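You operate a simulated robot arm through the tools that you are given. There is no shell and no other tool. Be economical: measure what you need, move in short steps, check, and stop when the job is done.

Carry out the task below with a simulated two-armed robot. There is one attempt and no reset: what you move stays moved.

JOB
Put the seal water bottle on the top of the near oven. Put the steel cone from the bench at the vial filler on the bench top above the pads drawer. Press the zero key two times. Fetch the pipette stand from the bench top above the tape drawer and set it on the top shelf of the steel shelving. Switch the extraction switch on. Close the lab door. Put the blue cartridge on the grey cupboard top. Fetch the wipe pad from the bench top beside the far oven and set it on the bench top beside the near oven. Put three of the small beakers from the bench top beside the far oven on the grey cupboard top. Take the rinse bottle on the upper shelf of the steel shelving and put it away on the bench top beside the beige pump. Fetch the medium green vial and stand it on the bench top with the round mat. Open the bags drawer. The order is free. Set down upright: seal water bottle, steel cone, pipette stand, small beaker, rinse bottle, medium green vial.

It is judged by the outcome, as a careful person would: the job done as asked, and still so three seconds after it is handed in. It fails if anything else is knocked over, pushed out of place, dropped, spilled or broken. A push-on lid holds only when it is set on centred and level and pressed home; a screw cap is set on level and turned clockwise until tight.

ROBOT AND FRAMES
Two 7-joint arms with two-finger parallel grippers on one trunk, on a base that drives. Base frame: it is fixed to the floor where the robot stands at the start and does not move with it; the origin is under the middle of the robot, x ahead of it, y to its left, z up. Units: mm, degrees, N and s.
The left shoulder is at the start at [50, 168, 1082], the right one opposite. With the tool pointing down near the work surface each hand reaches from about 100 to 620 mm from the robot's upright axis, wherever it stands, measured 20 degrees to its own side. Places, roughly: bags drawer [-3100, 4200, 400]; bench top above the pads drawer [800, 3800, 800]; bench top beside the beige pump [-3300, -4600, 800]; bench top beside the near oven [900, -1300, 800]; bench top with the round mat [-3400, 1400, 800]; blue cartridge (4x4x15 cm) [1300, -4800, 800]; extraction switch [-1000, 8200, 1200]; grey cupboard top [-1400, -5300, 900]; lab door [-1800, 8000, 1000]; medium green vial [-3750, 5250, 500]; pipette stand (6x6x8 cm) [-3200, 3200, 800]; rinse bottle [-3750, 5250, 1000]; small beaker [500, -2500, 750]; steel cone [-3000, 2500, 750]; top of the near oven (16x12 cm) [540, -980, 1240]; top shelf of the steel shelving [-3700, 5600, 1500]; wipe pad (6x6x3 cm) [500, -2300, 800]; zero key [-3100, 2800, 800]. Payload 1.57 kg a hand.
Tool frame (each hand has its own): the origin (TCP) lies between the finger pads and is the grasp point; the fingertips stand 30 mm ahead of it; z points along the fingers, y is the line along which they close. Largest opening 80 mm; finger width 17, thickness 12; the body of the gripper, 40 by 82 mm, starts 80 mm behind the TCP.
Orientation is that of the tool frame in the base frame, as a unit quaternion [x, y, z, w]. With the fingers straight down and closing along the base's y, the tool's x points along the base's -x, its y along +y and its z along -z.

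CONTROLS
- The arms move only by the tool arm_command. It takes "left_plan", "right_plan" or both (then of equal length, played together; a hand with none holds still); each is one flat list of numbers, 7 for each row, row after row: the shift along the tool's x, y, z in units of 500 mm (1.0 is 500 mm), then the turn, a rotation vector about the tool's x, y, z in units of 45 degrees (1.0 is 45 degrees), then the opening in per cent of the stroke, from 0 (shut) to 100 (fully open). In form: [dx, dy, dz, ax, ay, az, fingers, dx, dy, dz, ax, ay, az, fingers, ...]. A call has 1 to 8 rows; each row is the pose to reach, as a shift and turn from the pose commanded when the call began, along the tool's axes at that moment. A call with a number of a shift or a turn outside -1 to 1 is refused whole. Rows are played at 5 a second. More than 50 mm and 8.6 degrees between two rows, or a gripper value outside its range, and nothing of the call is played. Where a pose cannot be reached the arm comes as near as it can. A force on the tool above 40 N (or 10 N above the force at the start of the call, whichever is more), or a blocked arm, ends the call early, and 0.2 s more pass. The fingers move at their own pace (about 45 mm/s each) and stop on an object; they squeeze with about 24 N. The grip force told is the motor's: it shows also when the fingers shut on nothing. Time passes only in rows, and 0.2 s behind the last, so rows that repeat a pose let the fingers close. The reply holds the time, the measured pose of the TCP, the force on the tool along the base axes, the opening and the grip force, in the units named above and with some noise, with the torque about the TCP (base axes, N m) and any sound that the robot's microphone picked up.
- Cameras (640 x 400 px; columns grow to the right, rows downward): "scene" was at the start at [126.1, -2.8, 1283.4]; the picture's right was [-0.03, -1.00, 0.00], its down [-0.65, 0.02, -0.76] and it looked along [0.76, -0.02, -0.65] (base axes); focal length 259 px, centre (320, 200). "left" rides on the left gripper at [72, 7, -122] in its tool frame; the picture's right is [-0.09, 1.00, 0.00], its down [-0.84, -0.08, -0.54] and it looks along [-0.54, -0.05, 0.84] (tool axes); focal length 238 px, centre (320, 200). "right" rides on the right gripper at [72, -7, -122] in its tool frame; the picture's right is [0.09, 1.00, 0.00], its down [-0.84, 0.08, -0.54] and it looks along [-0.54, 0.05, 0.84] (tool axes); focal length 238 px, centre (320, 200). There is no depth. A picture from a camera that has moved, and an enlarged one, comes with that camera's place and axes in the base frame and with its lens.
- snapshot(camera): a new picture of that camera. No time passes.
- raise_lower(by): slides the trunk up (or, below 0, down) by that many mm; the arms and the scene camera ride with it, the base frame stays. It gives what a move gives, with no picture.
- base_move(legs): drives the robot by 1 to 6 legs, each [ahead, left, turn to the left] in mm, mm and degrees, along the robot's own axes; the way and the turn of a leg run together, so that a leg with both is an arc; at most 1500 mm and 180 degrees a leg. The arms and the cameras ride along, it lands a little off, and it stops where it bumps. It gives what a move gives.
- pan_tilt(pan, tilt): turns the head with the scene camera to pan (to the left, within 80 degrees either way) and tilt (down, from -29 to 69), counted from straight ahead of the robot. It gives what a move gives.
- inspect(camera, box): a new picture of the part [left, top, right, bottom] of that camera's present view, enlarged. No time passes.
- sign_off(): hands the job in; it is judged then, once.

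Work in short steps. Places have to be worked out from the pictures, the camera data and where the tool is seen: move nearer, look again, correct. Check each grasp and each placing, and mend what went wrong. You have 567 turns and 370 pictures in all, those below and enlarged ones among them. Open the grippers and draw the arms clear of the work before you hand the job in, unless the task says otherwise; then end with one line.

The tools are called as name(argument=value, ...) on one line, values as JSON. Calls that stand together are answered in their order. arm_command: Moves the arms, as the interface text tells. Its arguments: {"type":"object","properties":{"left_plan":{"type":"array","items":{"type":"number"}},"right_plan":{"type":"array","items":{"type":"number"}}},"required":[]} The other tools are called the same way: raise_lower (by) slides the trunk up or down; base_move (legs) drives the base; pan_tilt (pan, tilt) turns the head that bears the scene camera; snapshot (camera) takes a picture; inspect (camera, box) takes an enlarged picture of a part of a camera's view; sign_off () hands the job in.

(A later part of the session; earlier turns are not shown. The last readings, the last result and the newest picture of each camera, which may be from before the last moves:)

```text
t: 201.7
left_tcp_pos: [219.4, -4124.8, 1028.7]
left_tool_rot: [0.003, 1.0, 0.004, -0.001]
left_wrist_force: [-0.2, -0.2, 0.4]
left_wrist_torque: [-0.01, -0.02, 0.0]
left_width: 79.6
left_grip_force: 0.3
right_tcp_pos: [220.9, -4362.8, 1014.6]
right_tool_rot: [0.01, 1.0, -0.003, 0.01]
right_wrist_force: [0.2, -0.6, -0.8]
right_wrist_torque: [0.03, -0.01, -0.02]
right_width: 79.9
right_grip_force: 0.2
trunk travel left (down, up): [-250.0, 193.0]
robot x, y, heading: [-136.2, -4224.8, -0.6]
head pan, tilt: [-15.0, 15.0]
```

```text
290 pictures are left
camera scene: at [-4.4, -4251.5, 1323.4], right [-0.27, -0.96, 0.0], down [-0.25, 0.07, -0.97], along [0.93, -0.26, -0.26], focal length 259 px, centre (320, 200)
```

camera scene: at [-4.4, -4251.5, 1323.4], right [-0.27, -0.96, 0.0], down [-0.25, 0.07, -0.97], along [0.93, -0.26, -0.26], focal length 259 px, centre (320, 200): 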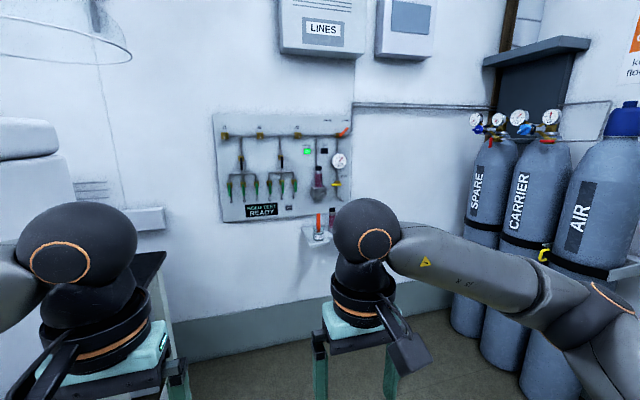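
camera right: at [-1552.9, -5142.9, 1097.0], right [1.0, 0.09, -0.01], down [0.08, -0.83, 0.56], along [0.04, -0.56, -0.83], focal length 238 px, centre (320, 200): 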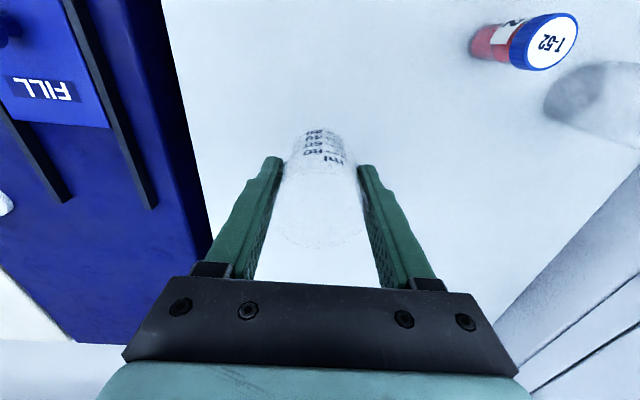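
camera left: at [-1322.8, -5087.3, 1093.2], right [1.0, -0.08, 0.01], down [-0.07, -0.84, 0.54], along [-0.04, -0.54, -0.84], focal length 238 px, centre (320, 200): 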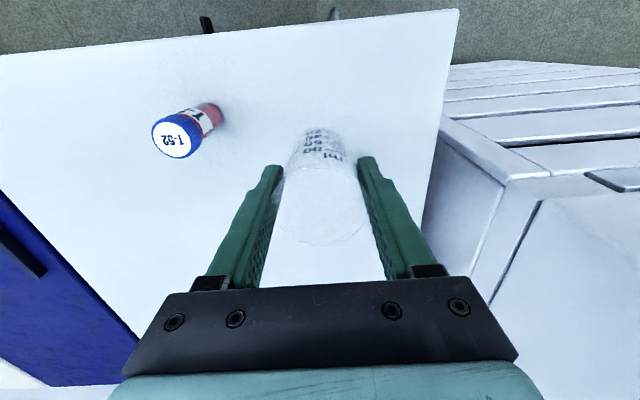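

The cartridge spot is behind the right wrist in view (a small wall bracket). I drive closer and look again.

base_move(legs=[[450, -330, 0.8]])

pan_tilt(pan=-8, tilt=25)

snapshot(camera="scene")

```text
t: 205.2
left_tcp_pos: [670.3, -4460.0, 1028.9]
left_tool_rot: [0.001, 1.0, 0.004, -0.002]
left_wrist_force: [0.8, 0.1, 0.0]
left_wrist_torque: [0.0, -0.01, 0.01]
left_width: 80.1
left_grip_force: 0.1
right_tcp_pos: [672.0, -4699.0, 1014.8]
right_tool_rot: [0.009, 1.0, -0.003, 0.01]
right_wrist_force: [0.5, -0.4, -0.2]
right_wrist_torque: [0.0, 0.03, 0.03]
right_width: 80.0
right_grip_force: 0.1
trunk travel left (down, up): [-250.0, 193.0]
robot x, y, heading: [313.1, -4561.7, -0.7]
head pan, tilt: [-15.0, 15.0]
```

```text
t: 205.9
left_tcp_pos: [669.3, -4459.8, 1029.3]
left_tool_rot: [0.001, 1.0, 0.004, -0.002]
left_wrist_force: [-0.6, -0.2, 0.1]
left_wrist_torque: [0.0, 0.03, -0.02]
left_width: 79.8
left_grip_force: 0.0
right_tcp_pos: [674.2, -4698.6, 1014.7]
right_tool_rot: [0.009, 1.0, -0.003, 0.009]
right_wrist_force: [-0.3, -0.4, 0.4]
right_wrist_torque: [0.01, -0.01, 0.02]
right_width: 79.7
right_grip_force: 0.1
trunk travel left (down, up): [-250.0, 193.0]
robot x, y, heading: [316.1, -4562.2, -0.7]
head pan, tilt: [-8.0, 25.0]
```

```text
289 pictures are left
camera scene: at [446.9, -4577.0, 1307.3], right [-0.15, -0.99, 0.0], down [-0.42, 0.06, -0.91], along [0.9, -0.14, -0.42], focal length 259 px, centre (320, 200)
```

scene: 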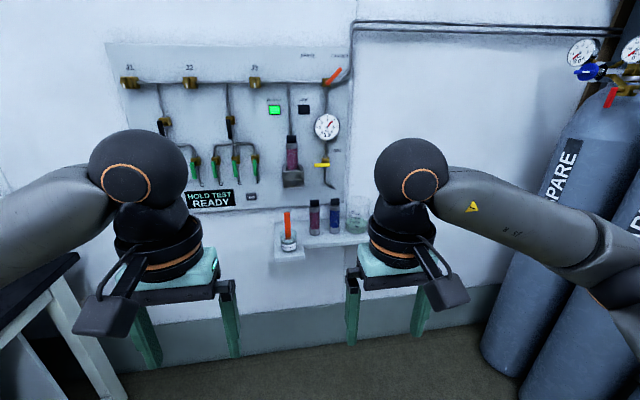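

inspect(camera="scene", box=[250, 60, 400, 270])

```text
1.90 times, centred on (325, 165) of scene
camera zoom: at [446.9, -4577.0, 1307.3], right [-0.15, -0.99, 0.0], down [-0.42, 0.06, -0.91], along [0.9, -0.14, -0.42], focal length 492 px, centre (310, 267)
```

zoom: 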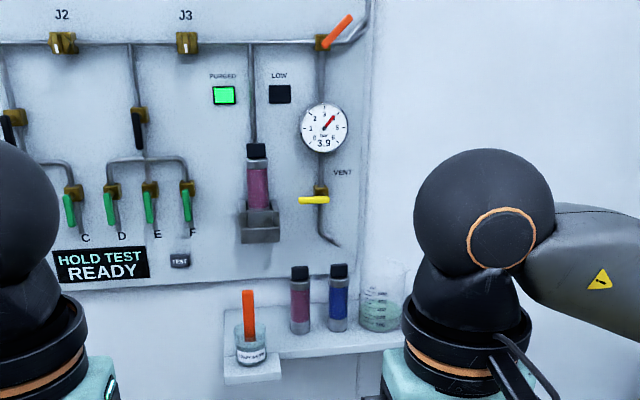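

The blue cartridge stands on the wall bracket between a red one and a beaker, at ≈(1245,−4757), base z≈790. I'll use the right hand tilted 45° forward. Drive closer and tilt.

base_move(legs=[[400, -75, 0.7]])

arm_command(right_plan=[0, 0, 0, 0, -0.17, 0, 100, 0, 0, 0, 0, -0.34, 0, 100, 0, 0, 0, 0, -0.51, 0, 100, 0, 0, 0, 0, -0.68, 0, 100, 0, 0, 0, 0, -0.85, 0, 100, 0, 0, 0, 0, -1.0, 0, 100])

snapshot(camera="right")

snapshot(camera="scene")

```text
t: 208.5
left_tcp_pos: [1082.0, -4529.3, 1028.5]
left_tool_rot: [-0.006, 1.0, 0.004, -0.003]
left_wrist_force: [0.4, 0.0, -0.1]
left_wrist_torque: [0.0, -0.02, 0.0]
left_width: 79.7
left_grip_force: 0.1
right_tcp_pos: [1089.0, -4768.3, 1015.8]
right_tool_rot: [0.001, 1.0, -0.002, 0.009]
right_wrist_force: [0.2, 0.5, 0.0]
right_wrist_torque: [-0.01, -0.01, 0.01]
right_width: 80.0
right_grip_force: 0.1
trunk travel left (down, up): [-250.0, 193.0]
robot x, y, heading: [729.3, -4634.8, 0.2]
head pan, tilt: [-8.0, 25.0]
```

```text
t: 209.9
left_tcp_pos: [1080.6, -4528.1, 1028.3]
left_tool_rot: [-0.007, 1.0, 0.005, -0.002]
left_wrist_force: [-0.3, -0.6, -0.1]
left_wrist_torque: [0.01, 0.0, -0.02]
left_width: 80.2
left_grip_force: 0.0
right_tcp_pos: [1098.2, -4760.4, 1020.8]
right_tool_rot: [-0.001, 0.92, -0.002, 0.392]
right_wrist_force: [-0.2, 0.1, -0.1]
right_wrist_torque: [-0.02, 0.0, 0.0]
right_width: 80.2
right_grip_force: 0.1
right hand out of reach, approached as far as the arm can: row 6
trunk travel left (down, up): [-250.0, 193.0]
robot x, y, heading: [726.3, -4636.2, -0.1]
head pan, tilt: [-8.0, 25.0]
```

```text
287 pictures are left
camera right: at [960.3, -4768.2, 1054.1], right [-0.06, 1.0, -0.07], down [0.19, 0.08, 0.98], along [0.98, 0.05, -0.19], focal length 238 px, centre (320, 200)
```

right: 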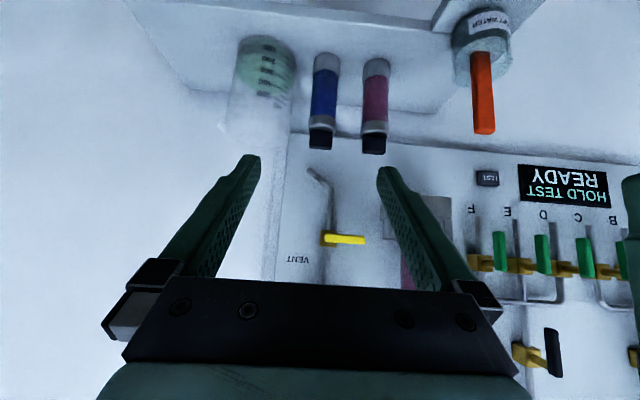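

```text
286 pictures are left
camera scene: at [860.8, -4649.2, 1307.2], right [-0.13, -0.99, 0.0], down [-0.42, 0.06, -0.91], along [0.9, -0.12, -0.42], focal length 259 px, centre (320, 200)
```

scene: 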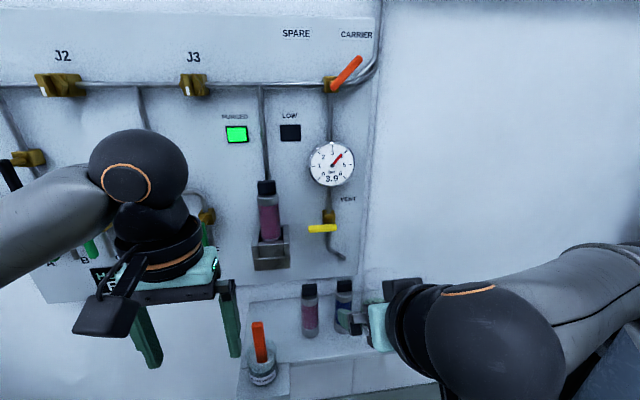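

Cartridge at ≈(1280,−4761), z 770–917. Move to a stand-off along the 45° approach with a 52 mm opening.

arm_command(right_plan=[-0.02, -0.002, 0.07, 0, 0, 0, 66, -0.04, -0.002, 0.14, 0, 0, 0, 66, -0.06, -0.002, 0.21, 0, 0, 0, 66, -0.06, -0.002, 0.25, 0, 0, 0, 66])

snapshot(camera="right")

snapshot(camera="scene")

```text
t: 210.9
left_tcp_pos: [1081.6, -4528.8, 1029.0]
left_tool_rot: [-0.007, 1.0, 0.004, -0.002]
left_wrist_force: [0.3, 0.2, -0.8]
left_wrist_torque: [-0.01, 0.03, -0.02]
left_width: 79.6
left_grip_force: 0.1
right_tcp_pos: [1210.6, -4762.5, 953.1]
right_tool_rot: [-0.001, 0.92, -0.003, 0.392]
right_wrist_force: [-0.1, -0.7, -1.0]
right_wrist_torque: [0.02, 0.0, -0.03]
right_width: 52.7
right_grip_force: 0.0
trunk travel left (down, up): [-250.0, 193.0]
robot x, y, heading: [728.9, -4638.7, 0.5]
head pan, tilt: [-8.0, 25.0]
```

```text
285 pictures are left
camera right: at [1072.1, -4770.5, 987.0], right [-0.06, 1.0, -0.07], down [0.19, 0.08, 0.98], along [0.98, 0.05, -0.19], focal length 238 px, centre (320, 200)
```

right: 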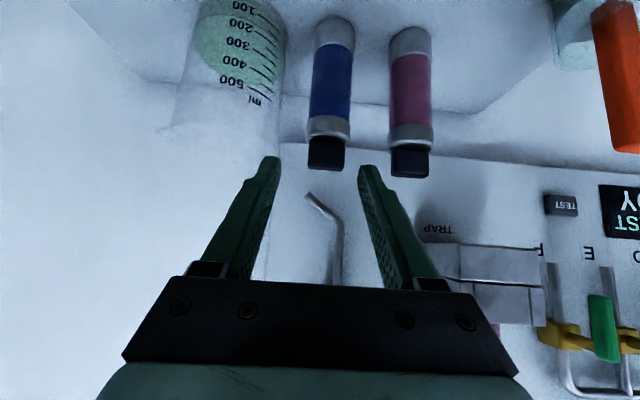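

```text
284 pictures are left
camera scene: at [860.8, -4649.4, 1307.2], right [-0.13, -0.99, 0.0], down [-0.42, 0.06, -0.91], along [0.9, -0.12, -0.42], focal length 259 px, centre (320, 200)
```

scene: 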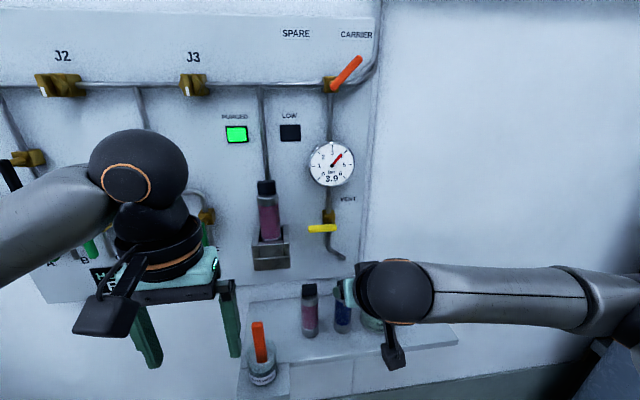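

Beaker gap is ~21 mm, so I use a 49 mm opening, shift +6 mm in y, advance halfway, and check.

arm_command(right_plan=[0.002, 0.013, 0.02, 0, 0, 0, 61, 0.006, 0.013, 0.09, 0, 0, 0, 61])

snapshot(camera="right")

```text
t: 211.5
left_tcp_pos: [1082.4, -4528.9, 1028.2]
left_tool_rot: [-0.006, 1.0, 0.004, -0.002]
left_wrist_force: [0.1, -0.5, 0.0]
left_wrist_torque: [0.02, -0.01, -0.01]
left_width: 80.0
left_grip_force: 0.1
right_tcp_pos: [1240.7, -4756.6, 922.8]
right_tool_rot: [-0.001, 0.92, -0.003, 0.392]
right_wrist_force: [0.3, 0.2, 0.3]
right_wrist_torque: [0.01, 0.02, 0.01]
right_width: 48.9
right_grip_force: 0.0
trunk travel left (down, up): [-250.0, 193.0]
robot x, y, heading: [726.7, -4636.4, 0.4]
head pan, tilt: [-8.0, 25.0]
```

```text
283 pictures are left
camera right: at [1101.7, -4764.3, 954.9], right [-0.06, 1.0, -0.07], down [0.19, 0.08, 0.98], along [0.98, 0.05, -0.19], focal length 238 px, centre (320, 200)
```

right: 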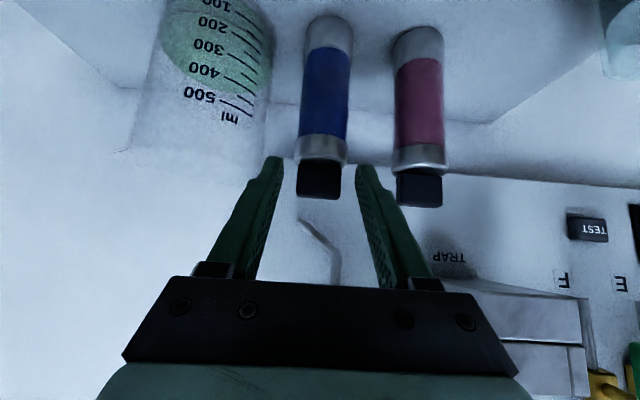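

Aligned within 2 mm. Advance the remaining ~55 mm and close.

arm_command(right_plan=[0.002, 0.003, 0.06, 0, 0, 0, 61, 0.004, 0.003, 0.108, 0, 0, 0, 61, 0.004, 0.003, 0.108, 0, 0, 0, 40, 0.004, 0.003, 0.108, 0, 0, 0, 30, 0.004, 0.003, 0.108, 0, 0, 0, 30])

snapshot(camera="right")

```text
t: 212.7
left_tcp_pos: [1081.1, -4529.5, 1028.4]
left_tool_rot: [-0.006, 1.0, 0.004, -0.001]
left_wrist_force: [-0.2, 0.0, 0.9]
left_wrist_torque: [-0.02, -0.03, 0.01]
left_width: 79.9
left_grip_force: 0.0
right_tcp_pos: [1278.1, -4755.4, 882.5]
right_tool_rot: [-0.001, 0.92, -0.003, 0.392]
right_wrist_force: [0.7, 0.0, -0.1]
right_wrist_torque: [0.04, -0.05, -0.01]
right_width: 39.5
right_grip_force: 24.3
trunk travel left (down, up): [-250.0, 193.0]
robot x, y, heading: [725.4, -4639.9, 0.6]
head pan, tilt: [-8.0, 25.0]
```

```text
282 pictures are left
camera right: at [1138.9, -4762.9, 916.2], right [-0.06, 1.0, -0.07], down [0.19, 0.08, 0.98], along [0.98, 0.05, -0.19], focal length 238 px, centre (320, 200)
```

right: 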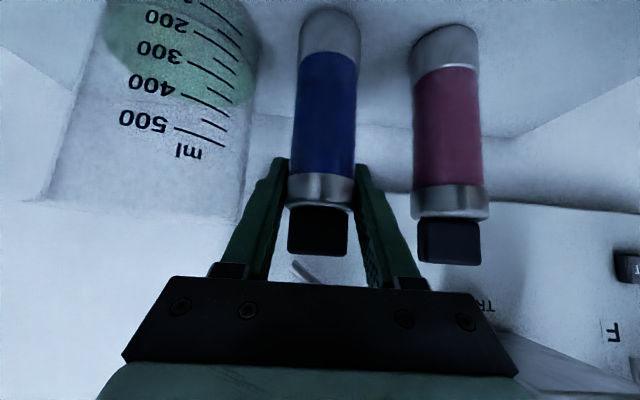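

Gripped (39.5 mm). Retreat up and back along the approach line.

arm_command(right_plan=[0, 0, -0.03, 0, 0, 0, 30, 0, 0, -0.09, 0, 0, 0, 30, 0, 0, -0.18, 0, 0, 0, 30, 0, 0, -0.27, 0, 0, 0, 30, 0, 0, -0.36, 0, 0, 0, 30])

snapshot(camera="scene")

```text
t: 213.9
left_tcp_pos: [1080.0, -4528.6, 1028.7]
left_tool_rot: [-0.006, 1.0, 0.004, 0.0]
left_wrist_force: [0.2, -0.4, 0.4]
left_wrist_torque: [0.01, 0.01, 0.04]
left_width: 80.0
left_grip_force: 0.1
right_tcp_pos: [1146.3, -4751.8, 1008.6]
right_tool_rot: [0.0, 0.92, -0.004, 0.391]
right_wrist_force: [0.0, 0.3, -0.9]
right_wrist_torque: [0.04, 0.02, 0.01]
right_width: 39.2
right_grip_force: 24.1
trunk travel left (down, up): [-250.0, 193.0]
robot x, y, heading: [727.8, -4637.6, 0.2]
head pan, tilt: [-8.0, 25.0]
```

```text
281 pictures are left
camera scene: at [860.6, -4649.3, 1307.2], right [-0.13, -0.99, 0.0], down [-0.42, 0.06, -0.91], along [0.9, -0.12, -0.42], focal length 259 px, centre (320, 200)
```

scene: 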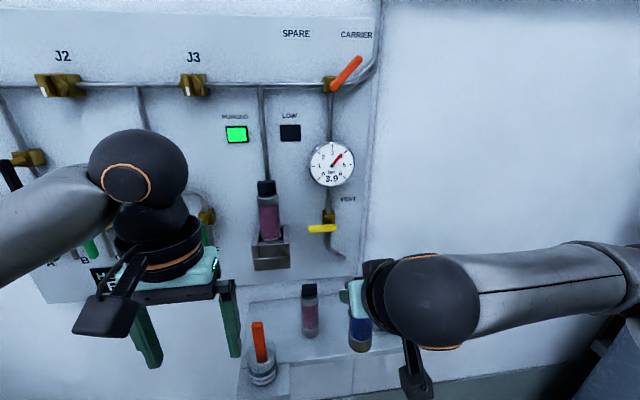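

Back away, then turn and go to the cupboard.

base_move(legs=[[-860, 400, 0], [0, 0, -90], [0, -1340, 0]])

pan_tilt(pan=0, tilt=35)

snapshot(camera="scene")

```text
t: 234.6
left_tcp_pos: [-1414.9, -4598.5, 1028.2]
left_tool_rot: [0.702, 0.712, 0.005, 0.001]
left_wrist_force: [0.1, 1.3, 0.4]
left_wrist_torque: [0.02, 0.01, 0.0]
left_width: 80.1
left_grip_force: 0.0
right_tcp_pos: [-1639.5, -4664.4, 1008.9]
right_tool_rot: [0.651, 0.651, -0.279, 0.274]
right_wrist_force: [0.2, -0.1, -2.4]
right_wrist_torque: [-0.03, 0.02, -0.01]
right_width: 39.5
right_grip_force: 24.2
trunk travel left (down, up): [-250.0, 193.0]
robot x, y, heading: [-1523.6, -4245.0, -89.8]
head pan, tilt: [-8.0, 25.0]
```

```text
t: 235.3
left_tcp_pos: [-1414.3, -4597.1, 1029.2]
left_tool_rot: [0.702, 0.712, 0.004, 0.001]
left_wrist_force: [-0.6, 0.5, -1.0]
left_wrist_torque: [0.02, 0.0, 0.02]
left_width: 79.9
left_grip_force: 0.1
right_tcp_pos: [-1638.8, -4662.8, 1008.4]
right_tool_rot: [0.651, 0.651, -0.278, 0.274]
right_wrist_force: [0.1, 0.4, -2.4]
right_wrist_torque: [0.0, 0.02, 0.0]
right_width: 39.4
right_grip_force: 23.9
trunk travel left (down, up): [-250.0, 193.0]
robot x, y, heading: [-1525.3, -4243.9, -89.5]
head pan, tilt: [0.0, 35.0]
```

```text
280 pictures are left
camera scene: at [-1521.0, -4373.0, 1291.5], right [-1.0, -0.01, 0.0], down [0.0, 0.57, -0.82], along [0.0, -0.82, -0.57], focal length 259 px, centre (320, 200)
```

scene: 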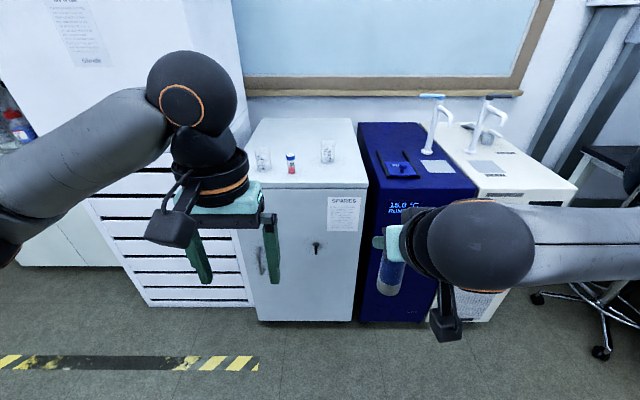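

Raise the cartridge 50 mm, then drive so the right hand comes over ≈(−1590,−5140).

arm_command(right_plan=[-0.036, 0, -0.035, 0, 0, 0, 30, -0.072, 0, -0.069, 0, 0, 0, 30])

base_move(legs=[[0, 48, 0], [470, 0, 0]])

snapshot(camera="right")

snapshot(camera="scene")

```text
t: 235.9
left_tcp_pos: [-1413.6, -4598.8, 1029.4]
left_tool_rot: [0.702, 0.712, 0.005, 0.002]
left_wrist_force: [-0.4, -0.4, -0.3]
left_wrist_torque: [-0.03, -0.03, -0.01]
left_width: 79.9
left_grip_force: 0.1
right_tcp_pos: [-1637.8, -4663.3, 1060.2]
right_tool_rot: [0.65, 0.652, -0.278, 0.275]
right_wrist_force: [0.4, 0.3, -2.9]
right_wrist_torque: [-0.02, 0.0, 0.0]
right_width: 39.4
right_grip_force: 23.5
trunk travel left (down, up): [-250.0, 193.0]
robot x, y, heading: [-1521.4, -4240.5, -89.8]
head pan, tilt: [0.0, 35.0]
```

```text
t: 239.4
left_tcp_pos: [-1378.1, -5055.9, 1029.3]
left_tool_rot: [0.71, 0.704, 0.004, 0.002]
left_wrist_force: [-0.1, 1.1, -0.3]
left_wrist_torque: [0.03, -0.01, -0.02]
left_width: 80.1
left_grip_force: 0.1
right_tcp_pos: [-1602.8, -5115.6, 1057.6]
right_tool_rot: [0.658, 0.644, -0.28, 0.271]
right_wrist_force: [0.5, -0.2, -2.5]
right_wrist_torque: [-0.01, -0.01, 0.02]
right_width: 39.4
right_grip_force: 23.9
trunk travel left (down, up): [-250.0, 193.0]
robot x, y, heading: [-1478.0, -4696.1, -90.7]
head pan, tilt: [0.0, 35.0]
```

```text
279 pictures are left
camera right: at [-1607.3, -4979.7, 1092.2], right [1.0, 0.04, -0.07], down [0.08, -0.19, 0.98], along [0.03, -0.98, -0.2], focal length 238 px, centre (320, 200)
```

right: 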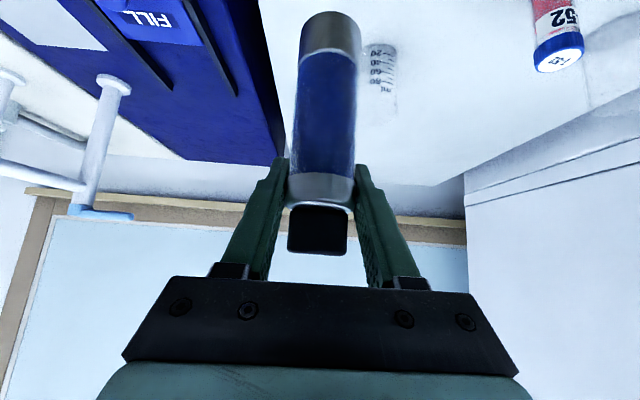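

```text
278 pictures are left
camera scene: at [-1478.8, -4829.4, 1291.4], right [-1.0, 0.02, 0.0], down [0.01, 0.57, -0.82], along [-0.01, -0.82, -0.57], focal length 259 px, centre (320, 200)
```

scene: 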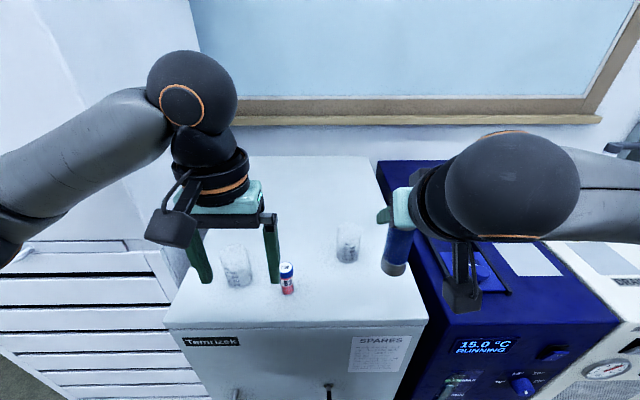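

Nudge 18 mm inward and 20 mm forward, then lower close to the top.

arm_command(right_plan=[-0.028, 0.036, 0.029, 0, 0, 0, 30, 0.016, 0.036, 0.07, 0, 0, 0, 30, 0.052, 0.036, 0.105, 0, 0, 0, 30])

inspect(camera="scene", box=[260, 180, 460, 340])

```text
t: 240.2
left_tcp_pos: [-1376.5, -5056.4, 1028.6]
left_tool_rot: [0.71, 0.704, 0.004, 0.002]
left_wrist_force: [0.5, 0.2, -0.6]
left_wrist_torque: [-0.02, -0.02, 0.0]
left_width: 80.0
left_grip_force: 0.0
right_tcp_pos: [-1583.9, -5136.8, 1002.9]
right_tool_rot: [0.657, 0.644, -0.282, 0.272]
right_wrist_force: [0.6, 0.2, -1.7]
right_wrist_torque: [0.02, 0.01, -0.02]
right_width: 39.3
right_grip_force: 24.2
trunk travel left (down, up): [-250.0, 193.0]
robot x, y, heading: [-1482.3, -4705.8, -90.9]
head pan, tilt: [0.0, 35.0]
```

```text
2.50 times, centred on (360, 260) of scene
camera zoom: at [-1478.8, -4829.2, 1291.4], right [-1.0, 0.02, 0.0], down [0.01, 0.57, -0.82], along [-0.01, -0.82, -0.57], focal length 646 px, centre (220, 50)
```

zoom: 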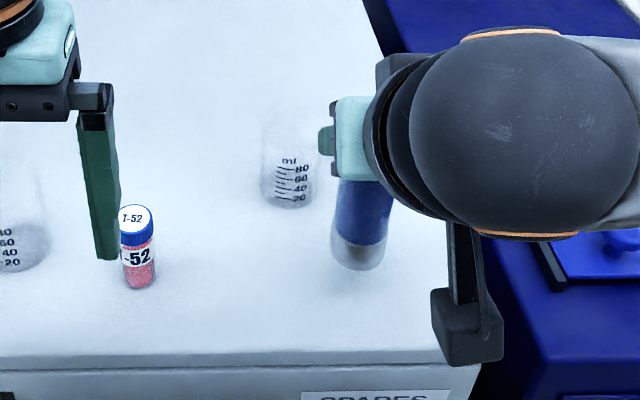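

arm_command(right_plan=[0.0087, 0, 0.0083, 0, 0, 0, 30, 0.0145, 0, 0.0138, 0, 0, 0, 30, 0.0188, 0, 0.018, 0, 0, 0, 30, 0.0231, 0, 0.0222, 0, 0, 0, 30, 0.0274, 0, 0.0264, 0, 0, 0, 30])

```text
t: 241.4
left_tcp_pos: [-1377.4, -5056.7, 1028.9]
left_tool_rot: [0.71, 0.704, 0.004, 0.002]
left_wrist_force: [-0.1, 0.9, 0.6]
left_wrist_torque: [-0.04, 0.01, 0.02]
left_width: 79.9
left_grip_force: 0.1
right_tcp_pos: [-1585.7, -5136.8, 984.6]
right_tool_rot: [0.657, 0.645, -0.28, 0.271]
right_wrist_force: [0.0, 0.3, -2.5]
right_wrist_torque: [-0.01, -0.01, 0.01]
right_width: 39.6
right_grip_force: 24.3
trunk travel left (down, up): [-250.0, 193.0]
robot x, y, heading: [-1478.2, -4700.3, -91.1]
head pan, tilt: [0.0, 35.0]
```

arm_command(right_plan=[0.0043, 0, 0.0042, 0, 0, 0, 30, 0.0087, 0, 0.0083, 0, 0, 0, 30, 0.013, 0, 0.0125, 0, 0, 0, 30, 0.0173, 0, 0.0166, 0, 0, 0, 30])

inspect(camera="scene", box=[260, 180, 460, 340])

```text
t: 242.4
left_tcp_pos: [-1378.0, -5056.4, 1028.6]
left_tool_rot: [0.709, 0.705, 0.003, 0.002]
left_wrist_force: [0.6, -0.2, -0.9]
left_wrist_torque: [-0.02, 0.03, 0.0]
left_width: 80.0
left_grip_force: 0.1
right_tcp_pos: [-1585.6, -5137.2, 972.9]
right_tool_rot: [0.657, 0.644, -0.282, 0.274]
right_wrist_force: [-0.2, 1.5, 3.7]
right_wrist_torque: [0.15, -0.03, 0.04]
right_width: 39.6
right_grip_force: 24.1
trunk travel left (down, up): [-250.0, 193.0]
robot x, y, heading: [-1481.4, -4703.0, -90.9]
head pan, tilt: [0.0, 35.0]
```

```text
2.50 times, centred on (360, 260) of scene
camera zoom: at [-1478.7, -4828.6, 1291.6], right [-1.0, 0.02, 0.0], down [0.01, 0.57, -0.82], along [-0.01, -0.82, -0.57], focal length 646 px, centre (220, 50)
```

zoom: 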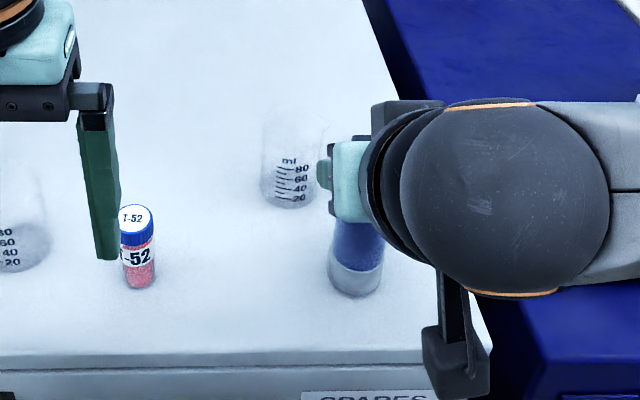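

Contact. Open to ~56 mm and retreat along the approach line.

arm_command(right_plan=[0, 0, 0, 0, 0, 0, 65, 0, 0, 0, 0, 0, 0, 70, 0, 0, -0.06, 0, 0, 0, 70, 0, 0, -0.15, 0, 0, 0, 70, 0, 0, -0.24, 0, 0, 0, 70, 0, 0, -0.3, 0, 0, 0, 70])

snapshot(camera="scene")

```text
t: 243.8
left_tcp_pos: [-1377.2, -5055.6, 1030.3]
left_tool_rot: [0.711, 0.703, 0.005, 0.003]
left_wrist_force: [0.6, -0.2, 0.5]
left_wrist_torque: [0.03, 0.04, 0.02]
left_width: 79.8
left_grip_force: 0.1
right_tcp_pos: [-1584.3, -5033.0, 1076.8]
right_tool_rot: [0.657, 0.644, -0.282, 0.272]
right_wrist_force: [0.8, 1.0, 0.6]
right_wrist_torque: [0.03, 0.01, 0.01]
right_width: 56.2
right_grip_force: 0.1
trunk travel left (down, up): [-250.0, 193.0]
robot x, y, heading: [-1476.6, -4702.0, -90.9]
head pan, tilt: [0.0, 35.0]
```

```text
275 pictures are left
camera scene: at [-1478.6, -4828.8, 1291.4], right [-1.0, 0.02, 0.0], down [0.01, 0.57, -0.82], along [-0.01, -0.82, -0.57], focal length 259 px, centre (320, 200)
```

scene: 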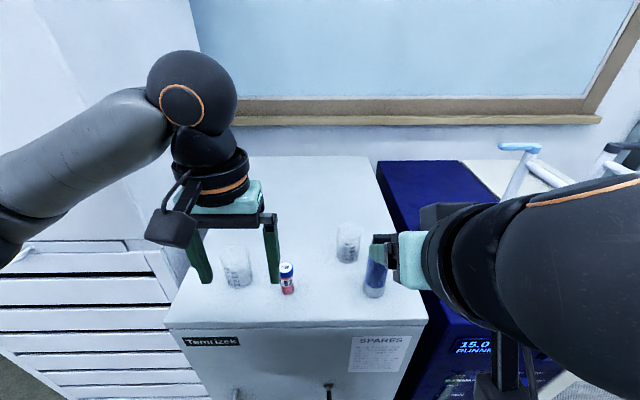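

Cartridge stands. Back off, un-tilt the right hand, and return to the far-oven bench for the blue-liquid beaker (left hand).

base_move(legs=[[-450, 0, 0]])

arm_command(right_plan=[0, 0, 0, 0, 0.17, 0, 100, 0, 0, 0, 0, 0.34, 0, 100, 0, 0, 0, 0, 0.51, 0, 100, 0, 0, 0, 0, 0.68, 0, 100, 0, 0, 0, 0, 0.85, 0, 100, 0, 0, 0, 0, 1.0, 0, 100])

base_move(legs=[[0, 0, 91], [900, 0, 0], [0, 1300, 0], [0, 470, 0]])

```text
t: 246.5
left_tcp_pos: [-1369.6, -4606.6, 1029.0]
left_tool_rot: [0.707, 0.707, 0.004, 0.003]
left_wrist_force: [0.9, -0.4, 0.2]
left_wrist_torque: [-0.01, 0.03, 0.01]
left_width: 80.4
left_grip_force: 0.0
right_tcp_pos: [-1574.8, -4585.0, 1076.7]
right_tool_rot: [0.654, 0.647, -0.28, 0.274]
right_wrist_force: [0.2, 0.2, 0.1]
right_wrist_torque: [0.03, 0.01, -0.02]
right_width: 56.2
right_grip_force: 0.0
trunk travel left (down, up): [-250.0, 193.0]
robot x, y, heading: [-1473.2, -4254.0, -90.4]
head pan, tilt: [0.0, 35.0]
```

```text
t: 247.9
left_tcp_pos: [-1369.3, -4606.1, 1029.7]
left_tool_rot: [0.707, 0.707, 0.005, 0.002]
left_wrist_force: [-0.7, -0.7, -0.6]
left_wrist_torque: [0.0, -0.01, 0.02]
left_width: 79.8
left_grip_force: 0.2
right_tcp_pos: [-1575.1, -4584.7, 1076.2]
right_tool_rot: [0.712, 0.702, -0.009, 0.005]
right_wrist_force: [0.7, -0.1, 0.4]
right_wrist_torque: [0.02, 0.0, 0.01]
right_width: 79.8
right_grip_force: 0.1
trunk travel left (down, up): [-250.0, 193.0]
robot x, y, heading: [-1471.2, -4252.0, -90.3]
head pan, tilt: [0.0, 35.0]
```

```text
t: 271.9
left_tcp_pos: [-290.9, -2343.0, 1028.1]
left_tool_rot: [-0.03, 1.0, 0.004, -0.002]
left_wrist_force: [-0.1, 0.1, 1.3]
left_wrist_torque: [-0.01, 0.02, 0.0]
left_width: 80.2
left_grip_force: 0.0
right_tcp_pos: [-299.3, -2550.2, 1074.2]
right_tool_rot: [-0.023, 1.0, -0.003, 0.01]
right_wrist_force: [0.2, 0.3, 0.3]
right_wrist_torque: [-0.01, -0.01, 0.02]
right_width: 80.0
right_grip_force: 0.1
trunk travel left (down, up): [-250.0, 193.0]
robot x, y, heading: [-636.9, -2468.7, 3.2]
head pan, tilt: [0.0, 35.0]
```

arm_command(left_plan=[0, 0, 0.09, 0, 0, 0, 100, 0, 0, 0.18, 0, 0, 0, 100, 0, 0, 0.27, 0, 0, 0, 100])

base_move(legs=[[0, 0, -3.2], [0, 50, 0], [650, 0, 0]])

pan_tilt(pan=5, tilt=42)

snapshot(camera="scene")

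snapshot(camera="left")

```text
t: 272.7
left_tcp_pos: [-288.1, -2342.5, 894.6]
left_tool_rot: [-0.031, 1.0, 0.003, -0.001]
left_wrist_force: [-0.2, 0.0, 0.2]
left_wrist_torque: [-0.02, 0.0, 0.04]
left_width: 79.7
left_grip_force: 0.0
right_tcp_pos: [-298.4, -2550.8, 1075.7]
right_tool_rot: [-0.024, 1.0, -0.003, 0.011]
right_wrist_force: [0.1, 0.1, -0.8]
right_wrist_torque: [0.03, 0.0, 0.01]
right_width: 80.0
right_grip_force: 0.1
trunk travel left (down, up): [-250.0, 193.0]
robot x, y, heading: [-635.7, -2469.5, 3.1]
head pan, tilt: [0.0, 35.0]
```

```text
t: 277.5
left_tcp_pos: [382.0, -2318.7, 894.6]
left_tool_rot: [0.0, 1.0, 0.004, -0.002]
left_wrist_force: [0.4, 0.1, 0.0]
left_wrist_torque: [-0.02, -0.01, 0.02]
left_width: 80.2
left_grip_force: 0.0
right_tcp_pos: [358.3, -2525.6, 1075.9]
right_tool_rot: [0.007, 1.0, -0.003, 0.009]
right_wrist_force: [0.5, 0.4, 0.4]
right_wrist_torque: [0.01, -0.01, 0.0]
right_width: 80.1
right_grip_force: 0.0
trunk travel left (down, up): [-250.0, 193.0]
robot x, y, heading: [27.1, -2424.9, -0.4]
head pan, tilt: [0.0, 35.0]
```

```text
t: 278.2
left_tcp_pos: [383.4, -2317.2, 895.5]
left_tool_rot: [0.0, 1.0, 0.004, -0.001]
left_wrist_force: [-0.2, 0.5, 0.0]
left_wrist_torque: [-0.02, 0.02, 0.0]
left_width: 80.0
left_grip_force: 0.0
right_tcp_pos: [358.4, -2525.4, 1076.6]
right_tool_rot: [0.008, 1.0, -0.002, 0.009]
right_wrist_force: [-0.8, -0.2, -0.1]
right_wrist_torque: [0.0, -0.01, -0.01]
right_width: 80.1
right_grip_force: 0.1
trunk travel left (down, up): [-250.0, 193.0]
robot x, y, heading: [22.9, -2424.8, -0.5]
head pan, tilt: [5.0, 42.0]
```

```text
274 pictures are left
camera scene: at [150.3, -2417.0, 1281.0], right [0.08, -1.0, 0.0], down [-0.67, -0.05, -0.74], along [0.74, 0.06, -0.67], focal length 259 px, centre (320, 200)
```

scene: 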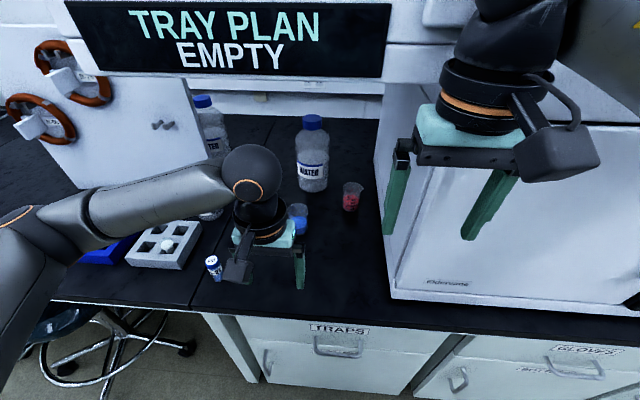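

```text
273 pictures are left
camera left: at [310.6, -2311.2, 1016.9], right [0.09, 1.0, 0.01], down [0.84, -0.08, 0.54], along [0.54, -0.04, -0.84], focal length 238 px, centre (320, 200)
```

left: 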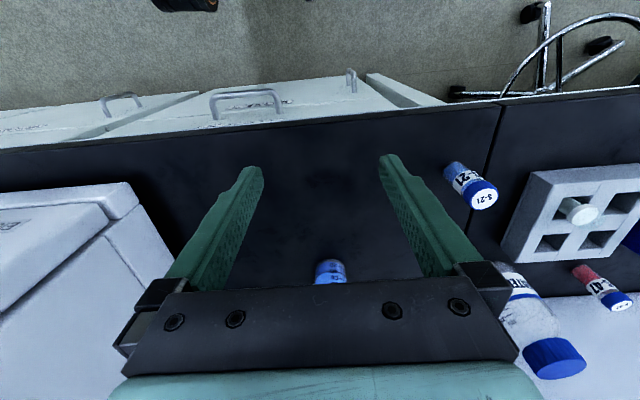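

Blue beaker at ≈(615,−2318), straight ahead of the left hand. Lower to 801 and advance partway.

arm_command(left_plan=[0, 0, 0.09, 0, 0, 0, 100, 0, 0, 0.18, 0, 0, 0, 100, -0.06, 0, 0.189, 0, 0, 0, 100, -0.15, 0, 0.189, 0, 0, 0, 100, -0.24, 0, 0.189, 0, 0, 0, 100, -0.28, 0, 0.189, 0, 0, 0, 100])

snapshot(camera="left")

```text
t: 279.6
left_tcp_pos: [523.4, -2318.2, 797.7]
left_tool_rot: [0.0, 1.0, 0.004, -0.002]
left_wrist_force: [-0.5, -0.3, 0.2]
left_wrist_torque: [-0.01, 0.04, 0.02]
left_width: 80.2
left_grip_force: 0.0
right_tcp_pos: [359.9, -2525.5, 1076.2]
right_tool_rot: [0.008, 1.0, -0.003, 0.01]
right_wrist_force: [-0.4, 0.3, 0.5]
right_wrist_torque: [0.03, -0.01, -0.02]
right_width: 80.0
right_grip_force: 0.0
trunk travel left (down, up): [-250.0, 193.0]
robot x, y, heading: [25.5, -2421.6, -0.3]
head pan, tilt: [5.0, 42.0]
```

```text
272 pictures are left
camera left: at [451.3, -2311.0, 919.9], right [0.09, 1.0, 0.01], down [0.84, -0.08, 0.54], along [0.54, -0.04, -0.84], focal length 238 px, centre (320, 200)
```

left: 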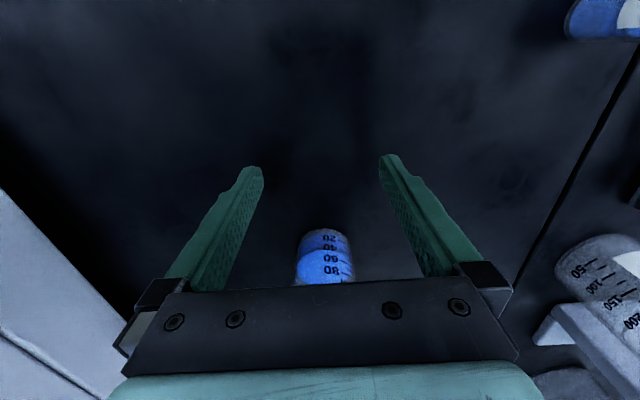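

Same geometry as before: beaker 86 mm ahead, centred. Slide and close.

arm_command(left_plan=[-0.08, 0, -0.006, 0, 0, 0, 100, -0.15, 0, -0.006, 0, 0, 0, 100, -0.172, 0, -0.006, 0, 0, 0, 100, -0.172, 0, -0.006, 0, 0, 0, 60, -0.172, 0, -0.006, 0, 0, 0, 30, -0.172, 0, -0.006, 0, 0, 0, 30, -0.172, 0, -0.006, 0, 0, 0, 30])

snapshot(camera="left")

```text
t: 281.2
left_tcp_pos: [608.9, -2313.9, 800.7]
left_tool_rot: [0.0, 1.0, 0.005, -0.001]
left_wrist_force: [0.5, -0.6, 0.8]
left_wrist_torque: [-0.05, -0.05, 0.03]
left_width: 50.3
left_grip_force: 23.8
right_tcp_pos: [359.2, -2525.4, 1076.9]
right_tool_rot: [0.007, 1.0, -0.003, 0.009]
right_wrist_force: [-0.4, 0.0, 0.0]
right_wrist_torque: [-0.02, 0.01, -0.03]
right_width: 80.0
right_grip_force: 0.0
trunk travel left (down, up): [-250.0, 193.0]
robot x, y, heading: [26.1, -2422.7, -0.5]
head pan, tilt: [5.0, 42.0]
```

```text
271 pictures are left
camera left: at [536.6, -2308.4, 923.5], right [0.09, 1.0, 0.01], down [0.84, -0.08, 0.54], along [0.54, -0.04, -0.84], focal length 238 px, centre (320, 200)
```

left: 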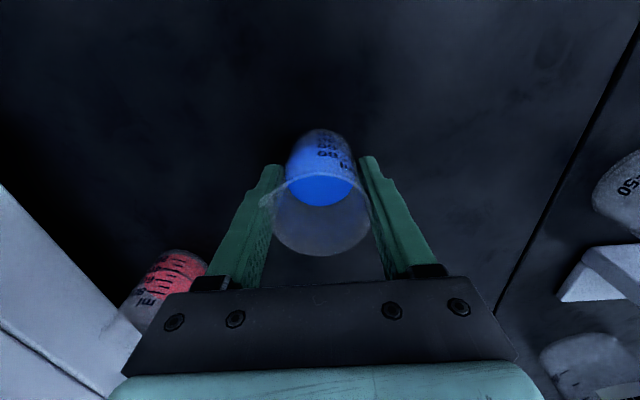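

Gripped. Lift and withdraw gently.

arm_command(left_plan=[0, 0, -0.04, 0, 0, 0, 30, 0.02, 0, -0.08, 0, 0, 0, 30, 0.08, 0, -0.1, 0, 0, 0, 30, 0.15, 0, -0.12, 0, 0, 0, 30, 0.23, 0, -0.14, 0, 0, 0, 30, 0.31, 0, -0.16, 0, 0, 0, 30, 0.39, 0, -0.18, 0, 0, 0, 30, 0.45, 0, -0.22, 0, 0, 0, 30])

base_move(legs=[[-550, 0, 0], [0, 0, -90], [1400, 0, 0], [0, -900, 0], [300, 0, 0]])

pan_tilt(pan=0, tilt=30)

snapshot(camera="scene")

```text
t: 283.0
left_tcp_pos: [383.9, -2315.9, 913.1]
left_tool_rot: [0.0, 1.0, 0.004, -0.002]
left_wrist_force: [0.8, -0.1, -1.2]
left_wrist_torque: [-0.01, -0.03, -0.01]
left_width: 50.4
left_grip_force: 24.1
right_tcp_pos: [359.3, -2524.9, 1076.6]
right_tool_rot: [0.008, 1.0, -0.002, 0.01]
right_wrist_force: [-1.2, -0.5, 0.2]
right_wrist_torque: [0.0, 0.0, 0.0]
right_width: 80.0
right_grip_force: 0.2
trunk travel left (down, up): [-250.0, 193.0]
robot x, y, heading: [28.5, -2423.1, -0.2]
head pan, tilt: [5.0, 42.0]
```

```text
t: 305.9
left_tcp_pos: [-1388.4, -4407.5, 911.7]
left_tool_rot: [0.725, 0.689, 0.003, 0.003]
left_wrist_force: [-0.2, -0.4, -1.0]
left_wrist_torque: [0.0, 0.01, 0.02]
left_width: 50.0
left_grip_force: 23.9
right_tcp_pos: [-1596.3, -4372.3, 1075.4]
right_tool_rot: [0.729, 0.684, -0.009, 0.005]
right_wrist_force: [0.0, 0.2, -0.6]
right_wrist_torque: [0.0, -0.02, 0.03]
right_width: 80.0
right_grip_force: 0.2
trunk travel left (down, up): [-250.0, 193.0]
robot x, y, heading: [-1479.1, -4046.0, -93.4]
head pan, tilt: [5.0, 42.0]
```

```text
t: 306.6
left_tcp_pos: [-1389.7, -4407.7, 912.6]
left_tool_rot: [0.725, 0.689, 0.004, 0.002]
left_wrist_force: [0.3, -0.8, -1.3]
left_wrist_torque: [0.0, 0.01, 0.02]
left_width: 50.0
left_grip_force: 23.9
right_tcp_pos: [-1595.9, -4371.9, 1075.2]
right_tool_rot: [0.729, 0.685, -0.009, 0.005]
right_wrist_force: [0.0, 0.3, -0.9]
right_wrist_torque: [-0.03, -0.02, 0.01]
right_width: 80.2
right_grip_force: 0.0
trunk travel left (down, up): [-250.0, 193.0]
robot x, y, heading: [-1475.1, -4044.3, -93.3]
head pan, tilt: [0.0, 30.0]
```

```text
270 pictures are left
camera scene: at [-1482.7, -4175.2, 1299.2], right [-1.0, 0.06, 0.0], down [0.03, 0.5, -0.87], along [-0.05, -0.86, -0.5], focal length 259 px, centre (320, 200)
```

scene: 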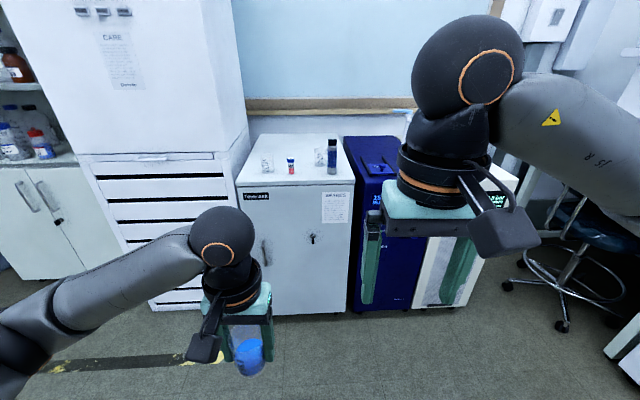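

Raise the left hand, align heading, and approach for a spot at ≈(−1436,−5250).

arm_command(left_plan=[0, 0, -0.06, 0, 0, 0, 30, 0, 0, -0.14, 0, 0, 0, 30, 0, 0, -0.22, 0, 0, 0, 30, 0, 0, -0.28, 0, 0, 0, 30])

base_move(legs=[[0, 0, 3.4], [0, -65, 0], [640, 0, 0]])

snapshot(camera="scene")

```text
t: 307.6
left_tcp_pos: [-1392.7, -4409.2, 1051.5]
left_tool_rot: [0.725, 0.689, 0.004, 0.002]
left_wrist_force: [0.9, -1.6, -0.8]
left_wrist_torque: [0.0, -0.04, 0.01]
left_width: 50.4
left_grip_force: 24.0
right_tcp_pos: [-1595.3, -4370.3, 1075.7]
right_tool_rot: [0.729, 0.685, -0.009, 0.005]
right_wrist_force: [0.7, 0.4, 0.0]
right_wrist_torque: [0.0, 0.02, -0.05]
right_width: 79.8
right_grip_force: 0.2
trunk travel left (down, up): [-250.0, 193.0]
robot x, y, heading: [-1473.7, -4043.6, -93.1]
head pan, tilt: [0.0, 30.0]
```

```text
t: 312.5
left_tcp_pos: [-1431.5, -5046.6, 1050.9]
left_tool_rot: [0.703, 0.711, 0.004, 0.001]
left_wrist_force: [-0.2, 0.3, -1.2]
left_wrist_torque: [0.03, 0.01, -0.02]
left_width: 50.1
left_grip_force: 24.2
right_tcp_pos: [-1638.3, -5022.0, 1075.7]
right_tool_rot: [0.708, 0.706, -0.008, 0.005]
right_wrist_force: [-0.4, 0.0, 0.6]
right_wrist_torque: [0.0, -0.01, 0.02]
right_width: 79.7
right_grip_force: 0.1
trunk travel left (down, up): [-250.0, 193.0]
robot x, y, heading: [-1539.7, -4688.2, -89.7]
head pan, tilt: [0.0, 30.0]
```

```text
269 pictures are left
camera scene: at [-1536.2, -4818.9, 1299.2], right [-1.0, 0.0, 0.0], down [0.0, 0.5, -0.87], along [0.0, -0.87, -0.5], focal length 259 px, centre (320, 200)
```

scene: 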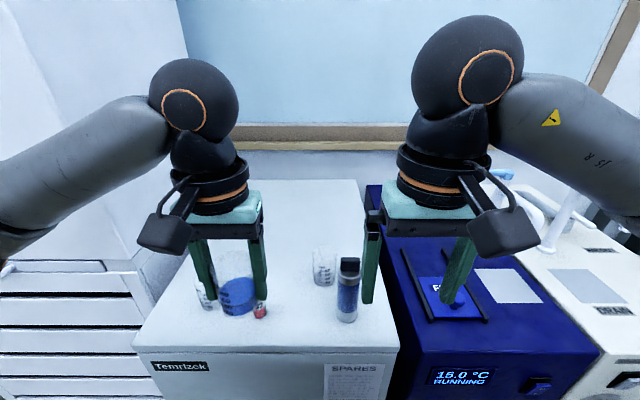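

arm_command(left_plan=[-0.08, 0, 0, 0, 0, 0, 30, -0.17, -0.004, 0, 0, 0, 0, 30, -0.26, -0.008, 0, 0, 0, 0, 30, -0.34, -0.01, 0, 0, 0, 0, 30, -0.404, -0.01, 0, 0, 0, 0, 30])

snapshot(camera="left")

snapshot(camera="scene")

```text
t: 313.7
left_tcp_pos: [-1434.5, -5251.6, 1050.9]
left_tool_rot: [0.704, 0.71, 0.005, 0.003]
left_wrist_force: [-0.2, -0.5, -0.7]
left_wrist_torque: [0.0, 0.0, 0.01]
left_width: 50.1
left_grip_force: 23.2
right_tcp_pos: [-1636.6, -5021.3, 1075.1]
right_tool_rot: [0.708, 0.706, -0.009, 0.005]
right_wrist_force: [-0.2, 0.6, 0.5]
right_wrist_torque: [0.01, 0.0, 0.05]
right_width: 80.2
right_grip_force: 0.1
trunk travel left (down, up): [-250.0, 193.0]
robot x, y, heading: [-1538.3, -4689.0, -90.1]
head pan, tilt: [0.0, 30.0]
```

```text
268 pictures are left
camera left: at [-1430.1, -5178.5, 1173.2], right [1.0, -0.08, 0.01], down [-0.07, -0.84, 0.54], along [-0.04, -0.54, -0.84], focal length 238 px, centre (320, 200)
```

left: 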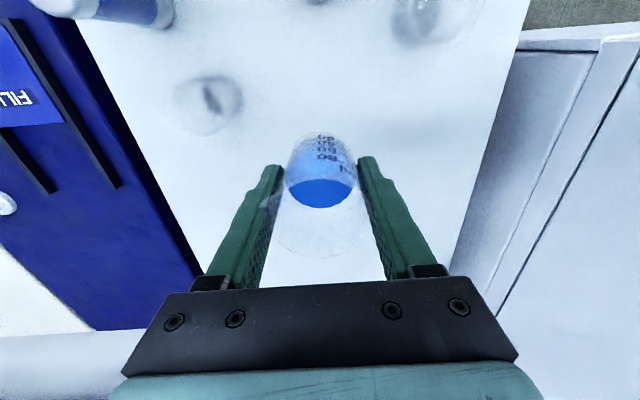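

```text
267 pictures are left
camera scene: at [-1536.6, -4818.7, 1299.2], right [-1.0, 0.0, 0.0], down [0.0, 0.5, -0.87], along [0.0, -0.87, -0.5], focal length 259 px, centre (320, 200)
```

scene: 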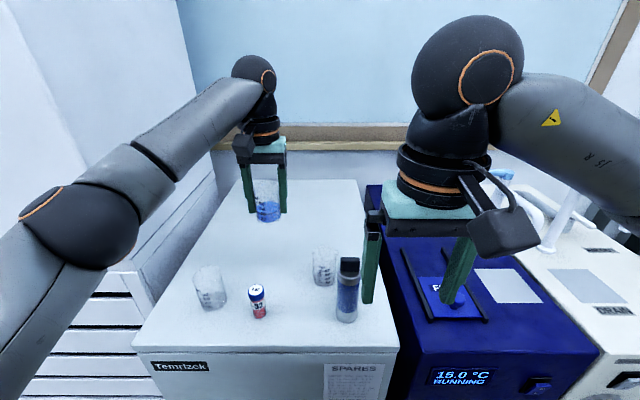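

Clear. Lower to just above and then contact.

arm_command(left_plan=[0, 0, 0.08, 0, 0, 0, 30, 0, 0, 0.16, 0, 0, 0, 30, 0, 0, 0.22, 0, 0, 0, 30, 0, 0, 0.244, 0, 0, 0, 30, 0, 0, 0.25, 0, 0, 0, 30, 0, 0, 0.256, 0, 0, 0, 30, 0, 0, 0.26, 0, 0, 0, 30])

```text
t: 315.3
left_tcp_pos: [-1433.9, -5249.1, 921.1]
left_tool_rot: [0.703, 0.711, 0.004, 0.002]
left_wrist_force: [0.9, 0.7, -1.0]
left_wrist_torque: [-0.03, 0.02, 0.0]
left_width: 50.2
left_grip_force: 23.8
right_tcp_pos: [-1636.6, -5021.7, 1076.5]
right_tool_rot: [0.708, 0.706, -0.009, 0.005]
right_wrist_force: [0.4, -0.3, 0.0]
right_wrist_torque: [-0.02, 0.03, 0.02]
right_width: 79.9
right_grip_force: 0.1
trunk travel left (down, up): [-250.0, 193.0]
robot x, y, heading: [-1534.4, -4686.1, -89.7]
head pan, tilt: [0.0, 30.0]
```

arm_command(left_plan=[0, 0, 0.004, 0, 0, 0, 30, 0, 0, 0.008, 0, 0, 0, 30])

```text
t: 315.9
left_tcp_pos: [-1433.8, -5248.3, 916.3]
left_tool_rot: [0.703, 0.711, 0.004, 0.002]
left_wrist_force: [0.3, -0.3, -0.6]
left_wrist_torque: [-0.05, 0.0, 0.0]
left_width: 50.2
left_grip_force: 23.9
right_tcp_pos: [-1636.4, -5022.0, 1075.8]
right_tool_rot: [0.709, 0.706, -0.008, 0.006]
right_wrist_force: [0.1, 0.7, -0.2]
right_wrist_torque: [0.02, 0.01, 0.05]
right_width: 79.7
right_grip_force: 0.1
trunk travel left (down, up): [-250.0, 193.0]
robot x, y, heading: [-1539.1, -4687.3, -89.8]
head pan, tilt: [0.0, 30.0]
```

arm_command(left_plan=[0, 0, 0.004, 0, 0, 0, 30, 0, 0, 0.007, 0, 0, 0, 30])

inspect(camera="scene", box=[180, 160, 360, 340])

```text
t: 316.5
left_tcp_pos: [-1434.1, -5248.4, 916.3]
left_tool_rot: [0.704, 0.71, 0.002, 0.003]
left_wrist_force: [-0.5, -0.1, 11.4]
left_wrist_torque: [0.08, 0.25, 0.0]
left_width: 49.9
left_grip_force: 23.6
right_tcp_pos: [-1639.7, -5020.4, 1076.7]
right_tool_rot: [0.709, 0.706, -0.01, 0.005]
right_wrist_force: [0.3, -0.6, -0.1]
right_wrist_torque: [0.0, 0.0, -0.01]
right_width: 80.1
right_grip_force: 0.1
trunk travel left (down, up): [-250.0, 193.0]
robot x, y, heading: [-1538.4, -4688.2, -89.6]
head pan, tilt: [0.0, 30.0]
```

```text
2.22 times, centred on (270, 250) of scene
camera zoom: at [-1536.4, -4817.6, 1299.6], right [-1.0, 0.0, 0.0], down [0.0, 0.5, -0.87], along [0.0, -0.87, -0.5], focal length 575 px, centre (431, 89)
```

zoom: 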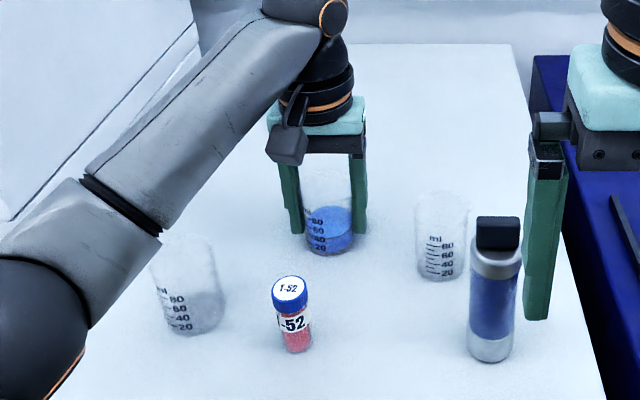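

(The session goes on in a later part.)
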